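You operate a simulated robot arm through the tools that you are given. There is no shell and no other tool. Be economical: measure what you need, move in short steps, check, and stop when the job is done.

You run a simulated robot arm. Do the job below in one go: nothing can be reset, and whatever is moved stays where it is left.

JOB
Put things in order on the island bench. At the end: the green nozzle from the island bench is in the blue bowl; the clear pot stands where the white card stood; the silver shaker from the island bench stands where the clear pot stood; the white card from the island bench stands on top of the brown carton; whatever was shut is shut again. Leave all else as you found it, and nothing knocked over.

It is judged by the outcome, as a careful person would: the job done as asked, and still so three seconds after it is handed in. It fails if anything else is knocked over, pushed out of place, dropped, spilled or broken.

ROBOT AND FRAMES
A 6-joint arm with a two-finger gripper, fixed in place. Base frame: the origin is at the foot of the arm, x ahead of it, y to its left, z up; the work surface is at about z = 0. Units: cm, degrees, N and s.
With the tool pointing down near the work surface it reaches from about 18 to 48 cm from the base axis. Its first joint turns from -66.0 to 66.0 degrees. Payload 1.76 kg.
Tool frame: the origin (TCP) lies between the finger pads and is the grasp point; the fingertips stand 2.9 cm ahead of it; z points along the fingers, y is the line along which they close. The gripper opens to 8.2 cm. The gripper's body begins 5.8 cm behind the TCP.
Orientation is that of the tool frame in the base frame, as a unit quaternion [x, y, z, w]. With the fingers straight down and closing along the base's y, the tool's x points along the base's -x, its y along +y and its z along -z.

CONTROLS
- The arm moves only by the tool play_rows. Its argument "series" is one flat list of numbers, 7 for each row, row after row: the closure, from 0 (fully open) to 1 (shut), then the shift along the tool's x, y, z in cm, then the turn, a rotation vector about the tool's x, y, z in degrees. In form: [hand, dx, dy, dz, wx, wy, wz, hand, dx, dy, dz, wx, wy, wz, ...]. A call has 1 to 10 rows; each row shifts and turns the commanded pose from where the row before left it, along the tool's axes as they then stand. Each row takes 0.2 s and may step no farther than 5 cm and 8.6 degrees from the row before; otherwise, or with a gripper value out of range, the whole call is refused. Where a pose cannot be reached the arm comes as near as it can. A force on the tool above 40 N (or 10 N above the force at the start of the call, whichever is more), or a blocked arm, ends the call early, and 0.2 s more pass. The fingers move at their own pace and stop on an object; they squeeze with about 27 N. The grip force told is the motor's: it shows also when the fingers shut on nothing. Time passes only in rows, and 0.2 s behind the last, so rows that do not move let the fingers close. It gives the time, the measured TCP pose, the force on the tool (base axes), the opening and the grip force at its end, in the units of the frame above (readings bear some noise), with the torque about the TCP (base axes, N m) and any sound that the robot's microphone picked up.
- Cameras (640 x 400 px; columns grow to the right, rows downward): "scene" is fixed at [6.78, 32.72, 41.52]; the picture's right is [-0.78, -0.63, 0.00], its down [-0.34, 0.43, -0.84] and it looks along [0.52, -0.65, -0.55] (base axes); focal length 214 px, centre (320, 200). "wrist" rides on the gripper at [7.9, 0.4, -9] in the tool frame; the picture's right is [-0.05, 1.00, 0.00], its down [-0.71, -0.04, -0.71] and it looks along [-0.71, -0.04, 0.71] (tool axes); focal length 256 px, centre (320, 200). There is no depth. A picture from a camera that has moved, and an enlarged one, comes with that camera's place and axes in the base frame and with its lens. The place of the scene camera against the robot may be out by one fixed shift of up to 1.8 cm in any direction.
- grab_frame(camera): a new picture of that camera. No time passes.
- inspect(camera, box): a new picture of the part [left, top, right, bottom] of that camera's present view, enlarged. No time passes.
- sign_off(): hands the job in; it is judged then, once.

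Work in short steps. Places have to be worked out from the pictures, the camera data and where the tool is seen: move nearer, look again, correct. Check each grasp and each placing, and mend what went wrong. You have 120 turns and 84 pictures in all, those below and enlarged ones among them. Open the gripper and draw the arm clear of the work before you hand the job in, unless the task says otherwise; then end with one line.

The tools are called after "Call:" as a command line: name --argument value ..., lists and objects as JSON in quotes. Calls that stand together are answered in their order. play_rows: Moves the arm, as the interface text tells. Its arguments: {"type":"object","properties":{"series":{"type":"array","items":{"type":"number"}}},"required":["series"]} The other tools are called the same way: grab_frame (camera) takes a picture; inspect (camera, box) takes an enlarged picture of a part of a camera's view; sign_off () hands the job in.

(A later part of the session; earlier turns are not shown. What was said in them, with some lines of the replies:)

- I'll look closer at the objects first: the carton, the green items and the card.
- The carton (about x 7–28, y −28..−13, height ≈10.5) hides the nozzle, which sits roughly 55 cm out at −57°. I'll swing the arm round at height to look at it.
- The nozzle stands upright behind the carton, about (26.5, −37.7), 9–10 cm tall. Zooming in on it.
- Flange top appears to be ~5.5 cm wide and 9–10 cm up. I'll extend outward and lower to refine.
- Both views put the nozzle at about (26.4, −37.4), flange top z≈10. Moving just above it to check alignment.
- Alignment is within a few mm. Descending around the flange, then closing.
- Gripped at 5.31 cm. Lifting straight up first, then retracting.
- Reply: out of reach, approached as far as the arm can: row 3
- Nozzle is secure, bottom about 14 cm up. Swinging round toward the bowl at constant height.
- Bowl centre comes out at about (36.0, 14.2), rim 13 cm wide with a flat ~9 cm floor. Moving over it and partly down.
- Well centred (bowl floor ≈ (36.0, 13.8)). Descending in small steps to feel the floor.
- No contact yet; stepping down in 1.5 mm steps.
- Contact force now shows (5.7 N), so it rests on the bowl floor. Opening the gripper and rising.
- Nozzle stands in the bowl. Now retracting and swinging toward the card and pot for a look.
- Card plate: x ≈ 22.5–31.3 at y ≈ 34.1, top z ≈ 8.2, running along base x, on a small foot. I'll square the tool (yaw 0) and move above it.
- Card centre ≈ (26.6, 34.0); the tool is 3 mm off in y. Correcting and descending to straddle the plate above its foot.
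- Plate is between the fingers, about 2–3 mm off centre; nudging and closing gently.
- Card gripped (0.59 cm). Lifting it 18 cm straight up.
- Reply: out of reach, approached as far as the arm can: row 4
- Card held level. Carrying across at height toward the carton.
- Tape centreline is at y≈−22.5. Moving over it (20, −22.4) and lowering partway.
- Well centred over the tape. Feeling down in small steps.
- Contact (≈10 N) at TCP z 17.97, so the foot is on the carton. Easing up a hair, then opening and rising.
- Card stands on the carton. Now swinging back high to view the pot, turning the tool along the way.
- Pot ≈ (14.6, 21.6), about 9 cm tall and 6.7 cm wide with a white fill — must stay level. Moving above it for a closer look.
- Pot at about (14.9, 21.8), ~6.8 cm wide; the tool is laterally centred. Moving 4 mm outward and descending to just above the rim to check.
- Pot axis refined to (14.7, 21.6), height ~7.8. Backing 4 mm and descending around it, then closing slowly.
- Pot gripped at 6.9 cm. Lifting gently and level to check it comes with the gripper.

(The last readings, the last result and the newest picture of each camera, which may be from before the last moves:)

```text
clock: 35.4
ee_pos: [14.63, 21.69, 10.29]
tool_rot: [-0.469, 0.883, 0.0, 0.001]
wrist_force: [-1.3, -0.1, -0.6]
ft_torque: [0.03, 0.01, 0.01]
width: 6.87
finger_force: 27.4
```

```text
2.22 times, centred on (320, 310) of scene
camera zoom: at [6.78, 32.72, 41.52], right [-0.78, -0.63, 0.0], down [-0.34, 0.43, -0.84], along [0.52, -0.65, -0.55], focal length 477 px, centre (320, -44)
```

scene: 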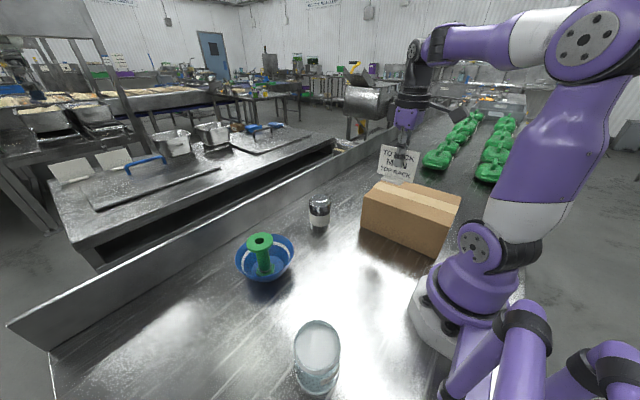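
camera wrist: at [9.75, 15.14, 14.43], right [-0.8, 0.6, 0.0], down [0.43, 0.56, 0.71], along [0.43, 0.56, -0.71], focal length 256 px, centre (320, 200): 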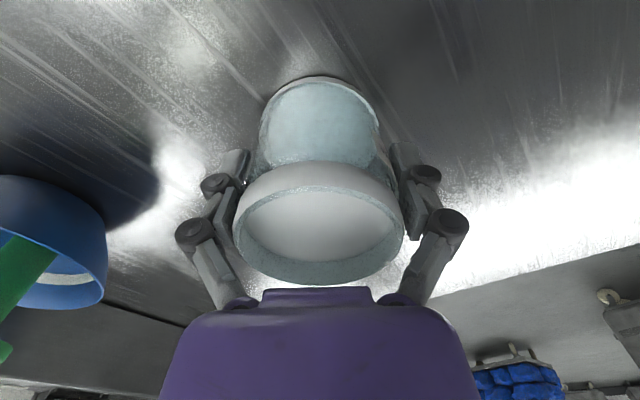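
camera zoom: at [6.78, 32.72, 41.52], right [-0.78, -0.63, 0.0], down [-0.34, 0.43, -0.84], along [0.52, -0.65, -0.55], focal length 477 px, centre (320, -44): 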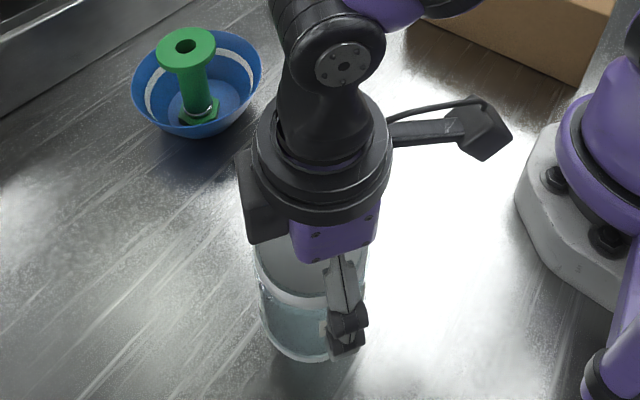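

Lifted cleanly. Carrying slowly to the card's old spot (26.6, 34.0).

Call:
play_rows --series '[1, -1, -0.2, 0, 0, 0, 0, 1, -2, -0.35, 0, 0, 0, 0, 1, -2.2, -0.4, 0, 0, 0, 0, 1, -2.2, -0.4, 0, 0, 0, 0, 1, -2.2, -0.4, 0, 0, 0, 0, 1, -2.2, -0.4, 0, 0, 0, 0, 1, -2.2, -0.4, 0, 0, 0, 0, 1, -1.8, -0.3, 0, 0, 0, 0, 1, -1, -0.15, 0, 0, 0, 0, 1, 0, 0, 0, 0, 0, 0]'

Call:
grab_frame --camera "wrist"

Call:
grab_frame --camera "scene"

```text
clock: 37.6
ee_pos: [26.54, 33.77, 10.33]
tool_rot: [-0.469, 0.883, 0.001, 0.0]
wrist_force: [1.1, -0.2, -0.9]
ft_torque: [0.01, -0.03, 0.02]
width: 6.86
finger_force: 27.4
```

```text
40 pictures are left
camera wrist: at [21.65, 27.46, 19.32], right [-0.8, 0.6, 0.0], down [0.43, 0.56, 0.71], along [0.43, 0.56, -0.71], focal length 256 px, centre (320, 200)
```

wrist: 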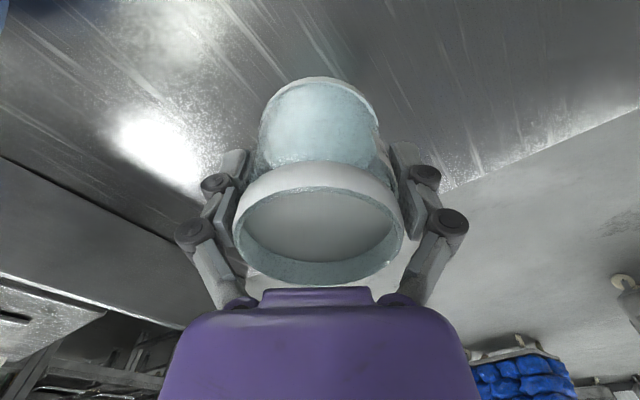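

```text
39 pictures are left
```

scene: 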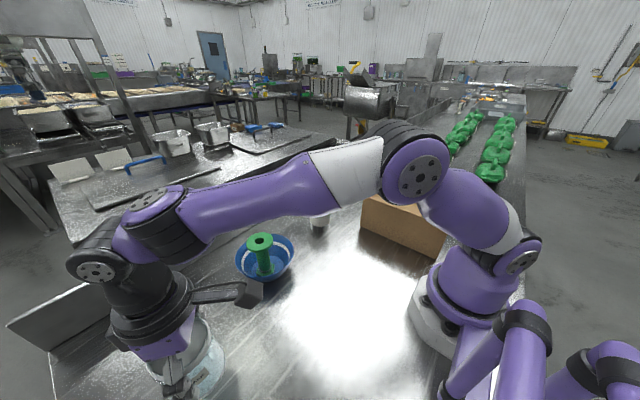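

On target. Lowering gently, last part in small steps.

Call:
play_rows --series '[1, -0.15, -0.05, 1, 0, 0, 0, 1, 0, 0, 1.5, 0, 0, 0, 1, 0, 0, 1.2, 0, 0, 0, 1, 0, 0, 0.6, 0, 0, 0, 1, 0, 0, 0.3, 0, 0, 0, 1, 0, 0, 0.2, 0, 0, 0, 1, 0, 0, 0, 0, 0, 0]'

```text
clock: 39.2
ee_pos: [26.77, 33.91, 5.4]
tool_rot: [-0.469, 0.883, 0.001, 0.001]
wrist_force: [-0.1, -0.8, -0.8]
ft_torque: [0.03, -0.01, 0.0]
width: 6.86
finger_force: 27.2
```

Call:
play_rows --series '[1, 0, 0, 0.15, 0, 0, 0, 1, 0, 0, 0.1, 0, 0, 0, 1, 0, 0, 0, 0, 0, 0]'

```text
clock: 40.0
ee_pos: [26.86, 33.89, 5.31]
tool_rot: [-0.469, 0.883, 0.0, 0.001]
wrist_force: [-1.5, -0.4, 14.7]
ft_torque: [0.02, 0.05, 0.11]
width: 6.88
finger_force: 27.1
```

Firm contact; the pot is down. Easing off slightly, opening, and rising.

Call:
play_rows --series '[1, 0, 0, -0.1, 0, 0, 0, 0.1, 0, 0, 0, 0, 0, 0, 0, 0, 0, 0, 0, 0, 0, 0, 0, 0, 0, 0, 0, 0, 0, 0, 0, -1.5, 0, 0, 0, 0, 0, 0, -3, 0, 0, 0, 0, 0, 0, -4, 0, 0, 0, 0, 0, 0, -4, 0, 0, 0, 0, 2, 0, -4, 0, 0, 0]'

Call:
grab_frame --camera "wrist"

Call:
grab_frame --camera "scene"

```text
clock: 42.0
ee_pos: [25.53, 32.47, 21.87]
tool_rot: [-0.469, 0.883, 0.0, 0.0]
wrist_force: [-0.4, 0.1, 0.7]
ft_torque: [-0.01, -0.01, 0.02]
width: 8.2
finger_force: 0.1
```

```text
38 pictures are left
camera wrist: at [20.74, 26.13, 31.03], right [-0.8, 0.6, 0.0], down [0.43, 0.56, 0.71], along [0.43, 0.56, -0.71], focal length 256 px, centre (320, 200)
```

wrist: 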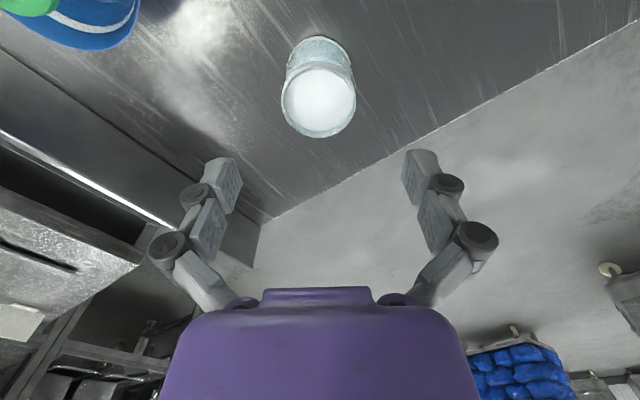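

```text
37 pictures are left
```

scene: 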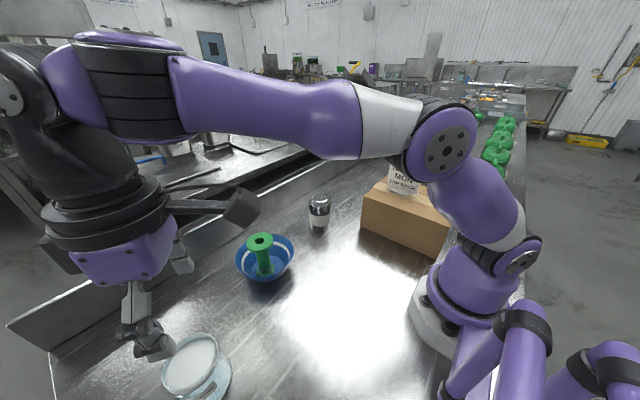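

Pot stands at the card's former spot. Retracting and swinging to the shaker (≈(35.5, −6.5)).

Call:
play_rows --series '[0, 3.8, 0, -1, 0, 0, 0, 0, 3.8, 0, -1, 0, 0, 0, 0, 3.8, 0, -1, 0, 0, 0, 0, 3.8, 0, -1, 0, 0, 0]'

Call:
play_rows --series '[0, 0.254, -3.64, 0, 0, 0, 8, 0, 0.254, -3.64, 0, 0, 0, 8, 0, 0.254, -3.64, 0, 0, 0, 8, 0, 0.254, -3.64, 0, 0, 0, 8, 0, 0.254, -3.64, 0, 0, 0, 8, 0, 0.254, -3.64, 0, 0, 0, 8, 0, 0.254, -3.64, 0, 0, 0, 8, 0, 0, -2.5, 0, 0, 0, 0]'

Call:
grab_frame --camera "wrist"

Call:
grab_frame --camera "scene"

```text
clock: 43.0
ee_pos: [17.11, 19.67, 25.84]
tool_rot: [-0.469, 0.883, 0.0, 0.002]
wrist_force: [-0.1, -1.2, -0.7]
ft_torque: [0.01, 0.01, 0.01]
width: 8.22
finger_force: 0.1
```

```text
clock: 44.8
ee_pos: [28.62, -4.48, 26.06]
tool_rot: [0.002, 1.0, 0.0, 0.002]
wrist_force: [-0.1, -0.1, 0.3]
ft_torque: [0.02, -0.01, 0.03]
width: 8.18
finger_force: 0.1
```

```text
36 pictures are left
camera wrist: at [20.46, -3.93, 35.13], right [0.06, 1.0, 0.0], down [0.71, -0.04, 0.71], along [0.71, -0.04, -0.71], focal length 256 px, centre (320, 200)
```

wrist: 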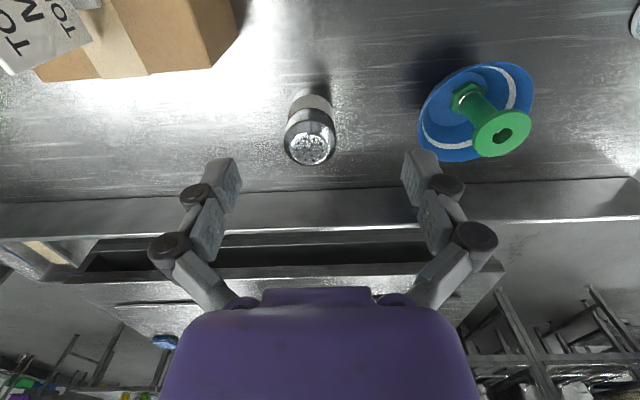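

```text
35 pictures are left
```

scene: 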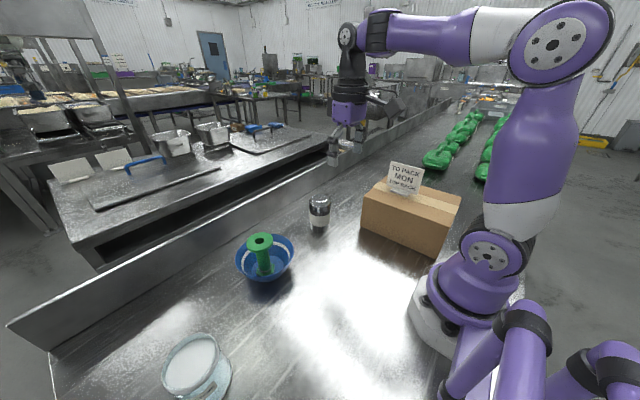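

Shaker ≈ (36, −6.1), ~11 cm tall, ~4.5 cm wide. Closing in for a better fix.

Call:
play_rows --series '[0, -3.3, -0.85, 2.7, 0, 0, 0, 0, -3.3, -0.85, 2.7, 0, 0, 0]'

Call:
inspect --camera "wrist" --box '[200, 0, 440, 180]'

```text
clock: 45.4
ee_pos: [35.31, -6.13, 20.63]
tool_rot: [0.0, 1.0, 0.0, 0.0]
wrist_force: [0.4, 0.3, 0.2]
ft_torque: [0.02, 0.03, 0.0]
width: 8.18
finger_force: 0.0
```

```text
2.22 times, centred on (320, 90) of wrist
camera zoom: at [27.19, -5.74, 29.58], right [0.05, 1.0, 0.0], down [0.7, -0.04, 0.71], along [0.71, -0.04, -0.71], focal length 569 px, centre (320, 444)
```

zoom: 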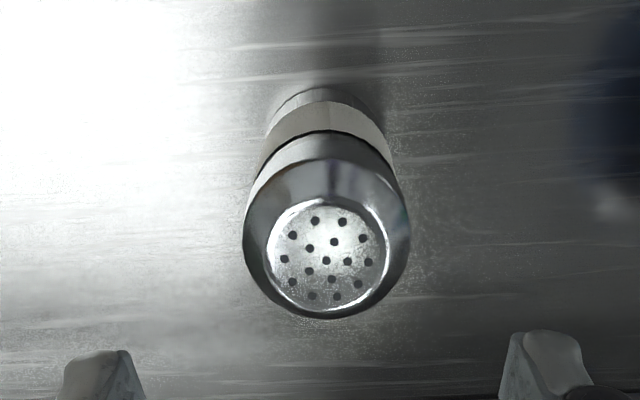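

Shaker axis ≈ (36.6, −6.1), ~6 cm wide, 11 cm tall. Moving above it and checking before straddling.

Call:
play_rows --series '[0, -1.25, 0, 2.5, 0, 0, 0, 0, 0, 0, 2.7, 0, 0, 0]'

Call:
grab_frame --camera "wrist"

Call:
inspect --camera "scene" --box '[240, 120, 420, 260]'

```text
clock: 46.0
ee_pos: [36.54, -6.26, 15.1]
tool_rot: [0.0, 1.0, 0.0, 0.001]
wrist_force: [-0.7, 0.8, 0.7]
ft_torque: [0.03, 0.0, -0.02]
width: 8.19
finger_force: 0.1
```

```text
33 pictures are left
camera wrist: at [28.5, -5.92, 24.22], right [0.05, 1.0, 0.0], down [0.71, -0.04, 0.71], along [0.71, -0.04, -0.71], focal length 256 px, centre (320, 200)
```

wrist: 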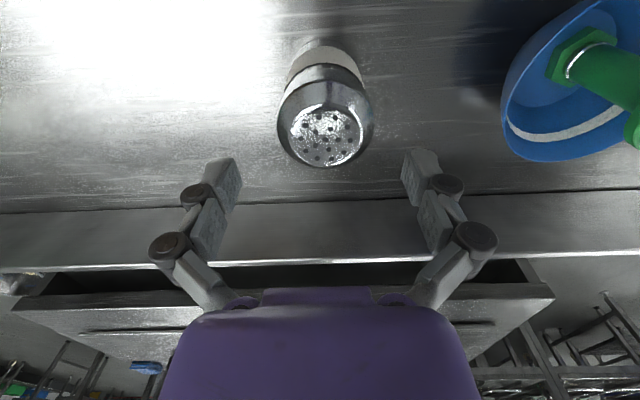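

```text
2.86 times, centred on (330, 190) of scene
camera zoom: at [6.78, 32.72, 41.52], right [-0.78, -0.63, 0.0], down [-0.34, 0.43, -0.84], along [0.52, -0.65, -0.55], focal length 613 px, centre (291, 229)
```

zoom: 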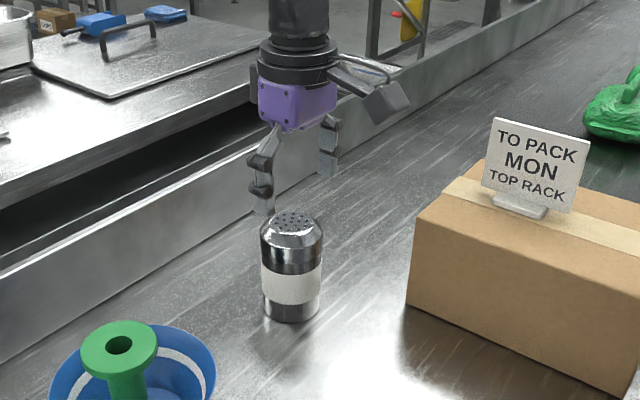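

Centred within 2 mm. Descending around the body and closing.

Call:
play_rows --series '[0, 0, 0.15, 1.5, 0, 0, 0, 0, 0, 0, 2.5, 0, 0, 0, 0, 0, 0, 2.5, 0, 0, 0, 0, 0, 0, 1.8, 0, 0, 0]'

Call:
play_rows --series '[0.1, 0, 0, 0, 0, 0, 0, 0.2, 0, 0, 0, 0, 0, 0, 0.3, 0, 0, 0, 0, 0, 0, 1, 0, 0, 0, 0, 0, 0, 1, 0, 0, 0, 0, 0, 0]'

Call:
grab_frame --camera "wrist"

```text
clock: 47.0
ee_pos: [36.54, -6.2, 7.0]
tool_rot: [0.001, 1.0, 0.0, 0.001]
wrist_force: [0.1, -0.8, -0.4]
ft_torque: [-0.02, 0.03, -0.01]
width: 8.2
finger_force: 0.1
```

```text
clock: 48.2
ee_pos: [36.55, -6.11, 7.05]
tool_rot: [0.001, 1.0, 0.0, 0.001]
wrist_force: [-1.2, 0.8, 8.8]
ft_torque: [0.08, 0.13, 0.03]
width: 5.88
finger_force: 27.1
```

```text
31 pictures are left
camera wrist: at [28.54, -5.71, 16.09], right [0.05, 1.0, 0.0], down [0.7, -0.04, 0.71], along [0.71, -0.04, -0.71], focal length 256 px, centre (320, 200)
```

wrist: 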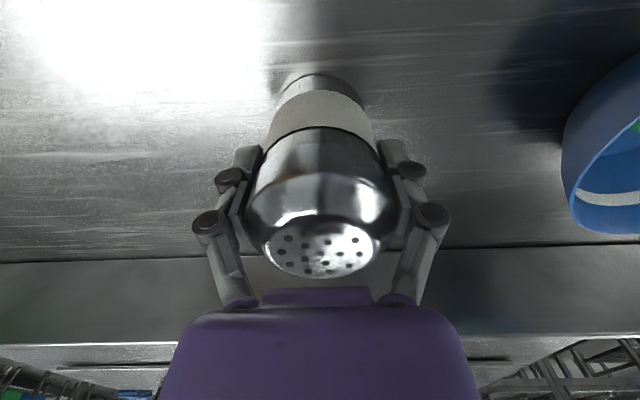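

Shaker gripped at 5.88 cm. Lifting straight up and retracting.

Call:
play_rows --series '[1, 0, 0, -1.5, 0, 0, 0, 1, 0, 0, -3, 0, 0, 0, 1, 0, 0, -4, 0, 0, 0, 1, 0, 0, -3.5, 0, 0, 0, 1, 2.5, 0, 0, 0, 0, 0, 1, 3.5, 0, 0, 0, 0, 0, 1, 3, 0, 0, 0, 0, 0, 1, 1.5, 0, 0, 0, 0, 0]'

Call:
inspect --camera "scene" --box '[220, 120, 460, 300]'

```text
clock: 50.0
ee_pos: [25.82, -6.05, 19.01]
tool_rot: [0.001, 1.0, 0.0, 0.001]
wrist_force: [0.4, -0.6, -1.6]
ft_torque: [0.0, 0.03, -0.05]
width: 5.88
finger_force: 26.5
```

```text
2.22 times, centred on (340, 210) of scene
camera zoom: at [6.78, 32.72, 41.52], right [-0.78, -0.63, 0.0], down [-0.34, 0.43, -0.84], along [0.52, -0.65, -0.55], focal length 477 px, centre (276, 178)
```

zoom: 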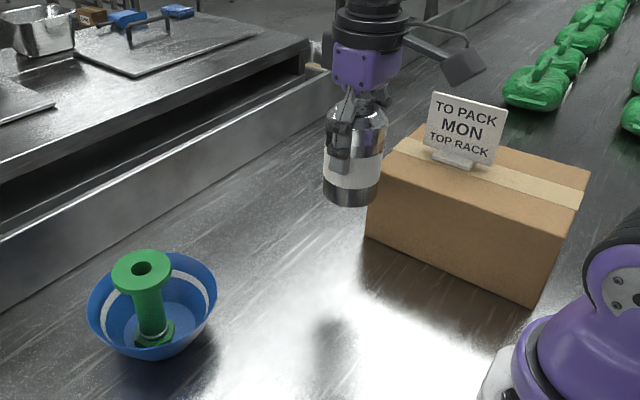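

Held upright, clear of carton and card. Swinging to the pot's former spot.

Call:
play_rows --series '[1, -0.597, 3.678, 0, 0, 0, -8, 1, -0.597, 3.678, 0, 0, 0, -8, 1, -0.597, 3.678, 0, 0, 0, -8, 1, -0.597, 3.678, 0, 0, 0, -8, 1, -0.597, 3.678, 0, 0, 0, -8, 1, -0.597, 3.678, 0, 0, 0, -8, 1, -0.597, 3.678, 0, 0, 0, -8, 1, -0.597, 3.678, 0, 0, 0, -8, 1, 0, 0, 0, 0, 0, 0]'

Call:
grab_frame --camera "wrist"

```text
clock: 52.0
ee_pos: [16.83, 20.78, 19.07]
tool_rot: [-0.53, 0.848, 0.0, 0.001]
wrist_force: [0.1, -0.4, -1.7]
ft_torque: [0.0, -0.03, 0.0]
width: 5.88
finger_force: 27.4
```

```text
29 pictures are left
camera wrist: at [12.9, 13.82, 28.07], right [-0.87, 0.49, 0.0], down [0.34, 0.62, 0.71], along [0.34, 0.62, -0.71], focal length 256 px, centre (320, 200)
```

wrist: 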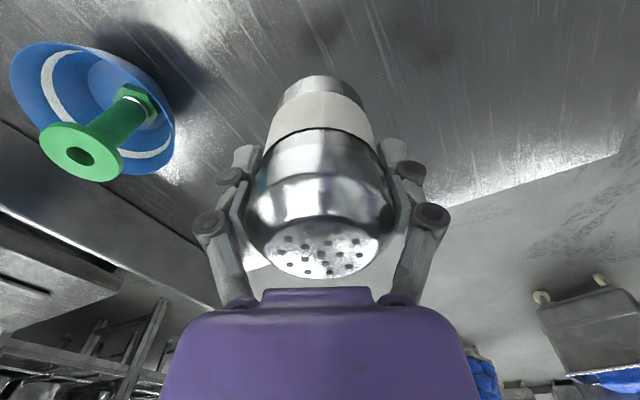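

Shifting onto (14.65, 21.6) and lowering to just above the bench.

Call:
play_rows --series '[1, 0.22, 2.32, 0, 0, 0, 0, 1, 0, 0, 2, 0, 0, 0, 1, 0, 0, 3, 0, 0, 0, 1, 0, 0, 3, 0, 0, 0, 1, 0, 0, 2.2, 0, 0, 0, 1, 0, 0, 1, 0, 0, 0, 1, 0, 0, 0, 0, 0, 0]'

Call:
inspect --camera "scene" --box '[180, 220, 420, 400]'

```text
clock: 53.6
ee_pos: [14.66, 21.75, 7.94]
tool_rot: [-0.529, 0.849, 0.0, 0.0]
wrist_force: [-0.1, -0.6, -2.2]
ft_torque: [0.02, 0.0, 0.05]
width: 5.87
finger_force: 26.6
```

```text
2.22 times, centred on (300, 310) of scene
camera zoom: at [6.78, 32.72, 41.52], right [-0.78, -0.63, 0.0], down [-0.34, 0.43, -0.84], along [0.52, -0.65, -0.55], focal length 477 px, centre (364, -44)
```

zoom: 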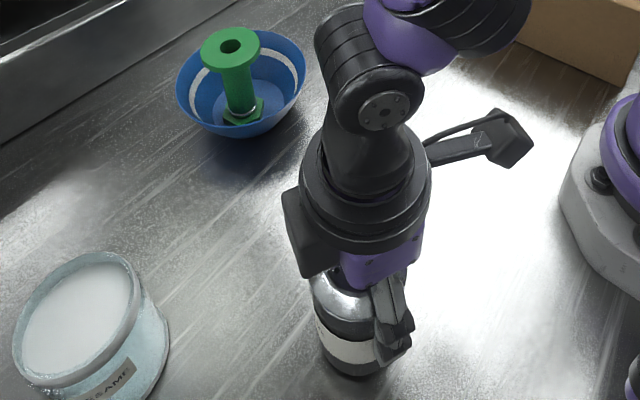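

On spot; feeling down.

Call:
play_rows --series '[1, 0, 0, 0.5, 0, 0, 0, 1, 0, 0, 0.25, 0, 0, 0, 1, 0, 0, 0.15, 0, 0, 0, 1, 0, 0, 0, 0, 0, 0]'

```text
clock: 54.6
ee_pos: [14.74, 21.57, 7.03]
tool_rot: [-0.529, 0.849, 0.0, 0.003]
wrist_force: [0.0, -2.1, 14.3]
ft_torque: [0.01, -0.03, 0.04]
width: 5.89
finger_force: 27.4
```

Contact at z 7.03, matching the pick height. Easing, opening and rising straight up.

Call:
play_rows --series '[1, 0, 0, -0.1, 0, 0, 0, 0.2, 0, 0, 0, 0, 0, 0, 0, 0, 0, 0, 0, 0, 0, 0, 0, 0, 0, 0, 0, 0, 0, 0, 0, -1.5, 0, 0, 0, 0, 0, 0, -3, 0, 0, 0, 0, 0, 0, -4, 0, 0, 0, 0, 0, 0, -4, 0, 0, 0, 0, 0, 0, -4, 0, 0, 0]'

Call:
grab_frame --camera "wrist"

```text
clock: 56.6
ee_pos: [14.66, 21.39, 23.59]
tool_rot: [-0.529, 0.849, 0.0, 0.0]
wrist_force: [0.7, -0.2, -1.1]
ft_torque: [-0.05, 0.02, 0.0]
width: 8.21
finger_force: 0.1
```

```text
27 pictures are left
camera wrist: at [10.63, 14.44, 32.52], right [-0.87, 0.49, 0.0], down [0.34, 0.62, 0.71], along [0.35, 0.62, -0.71], focal length 256 px, centre (320, 200)
```

wrist: 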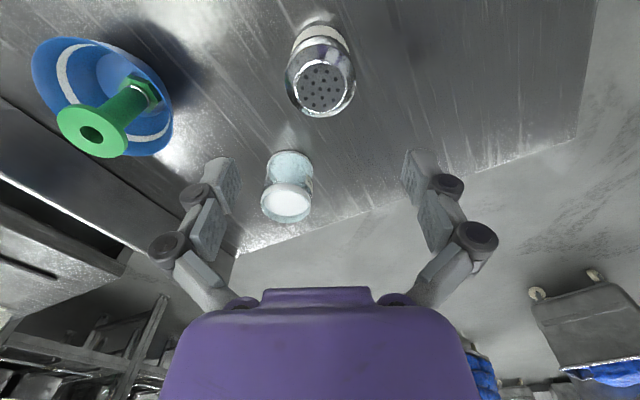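

Shaker stands in the pot's old place. Drawing the arm up and clear, then a final look.

Call:
play_rows --series '[0, 0, 0, -4, 0, 0, 0, 0, 0, 0, -4, 0, 0, 0, 0, 0.25, -3.6, 0, 0, 0, 8, 0, 0.25, -3.6, 0, 0, 0, 8, 0, 0.25, -3.6, 0, 0, 0, 8, 0, 0.25, -3.6, 0, 0, 0, 8, 0, 0.25, -3.6, 0, 0, 0, 8, 0, 0.25, -3.6, 0, 0, 0, 8]'

Call:
grab_frame --camera "scene"

Call:
grab_frame --camera "wrist"

```text
clock: 58.4
ee_pos: [28.24, 5.53, 31.49]
tool_rot: [-0.137, 0.991, 0.0, 0.001]
wrist_force: [-1.1, -0.1, -0.5]
ft_torque: [0.01, 0.0, 0.01]
width: 8.2
finger_force: 0.1
```

```text
26 pictures are left
```

scene: 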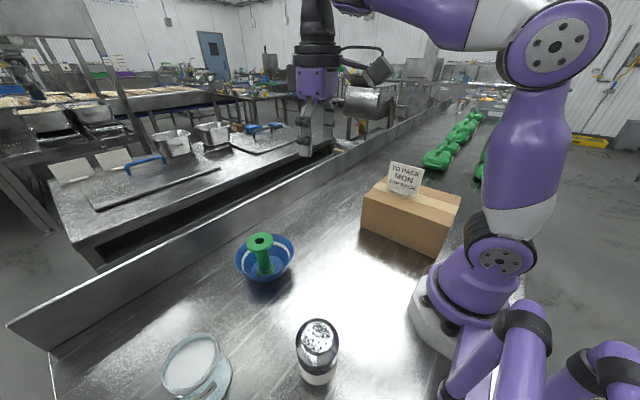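

```text
25 pictures are left
camera wrist: at [20.39, 3.66, 40.53], right [-0.22, 0.98, 0.0], down [0.69, 0.16, 0.71], along [0.69, 0.16, -0.71], focal length 256 px, centre (320, 200)
```

wrist: 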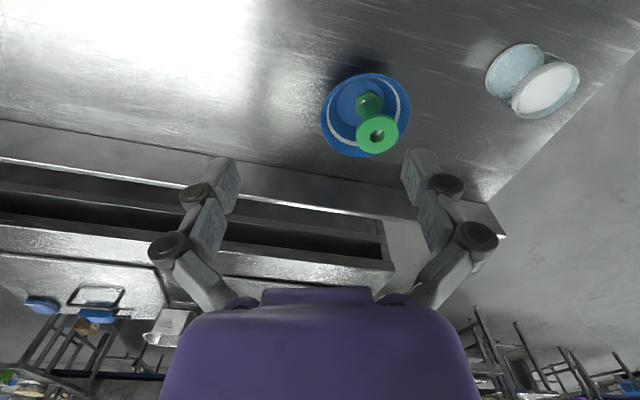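

Everything looks in place; one close check of the pot.

Call:
inspect --camera "wrist" --box '[450, 20, 610, 140]'

Call:
inspect --camera "scene" --box '[130, 220, 370, 400]'

```text
3.33 times, centred on (530, 80) of wrist
camera zoom: at [20.39, 3.66, 40.53], right [-0.22, 0.98, 0.0], down [0.69, 0.16, 0.71], along [0.69, 0.16, -0.71], focal length 853 px, centre (-380, 600)
```

zoom: 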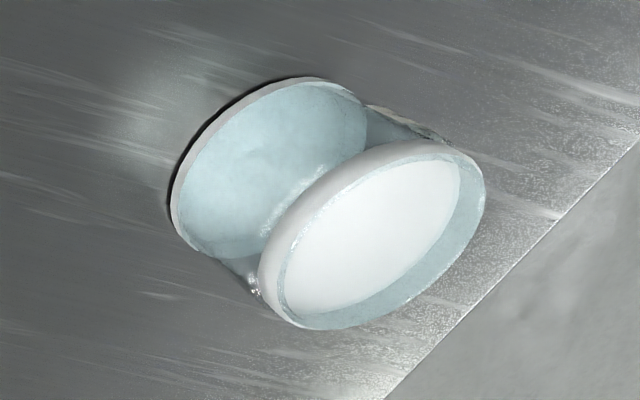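

```text
2.22 times, centred on (250, 310) of scene
camera zoom: at [6.78, 32.72, 41.52], right [-0.78, -0.63, 0.0], down [-0.34, 0.43, -0.84], along [0.52, -0.65, -0.55], focal length 477 px, centre (476, -44)
```

zoom: 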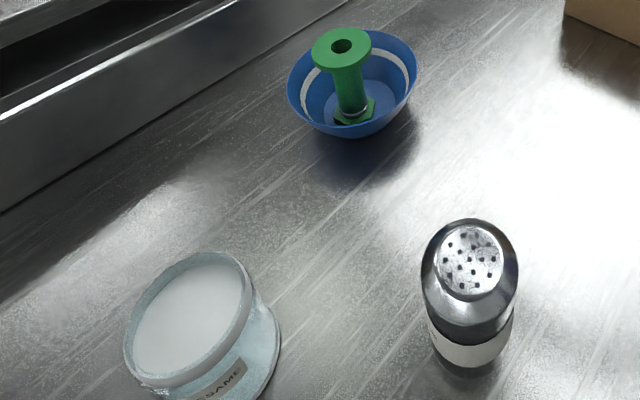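

All four items are placed, upright and stable; nothing spilled, arm clear. Handing in.

Call:
sign_off

```text
The job is handed in.
```

The job is done and handed in: the green nozzle is in the blue bowl, the clear pot stands where the white card stood, the silver shaker stands where the clear pot stood, and the white card stands on the brown carton; nothing had to be opened.
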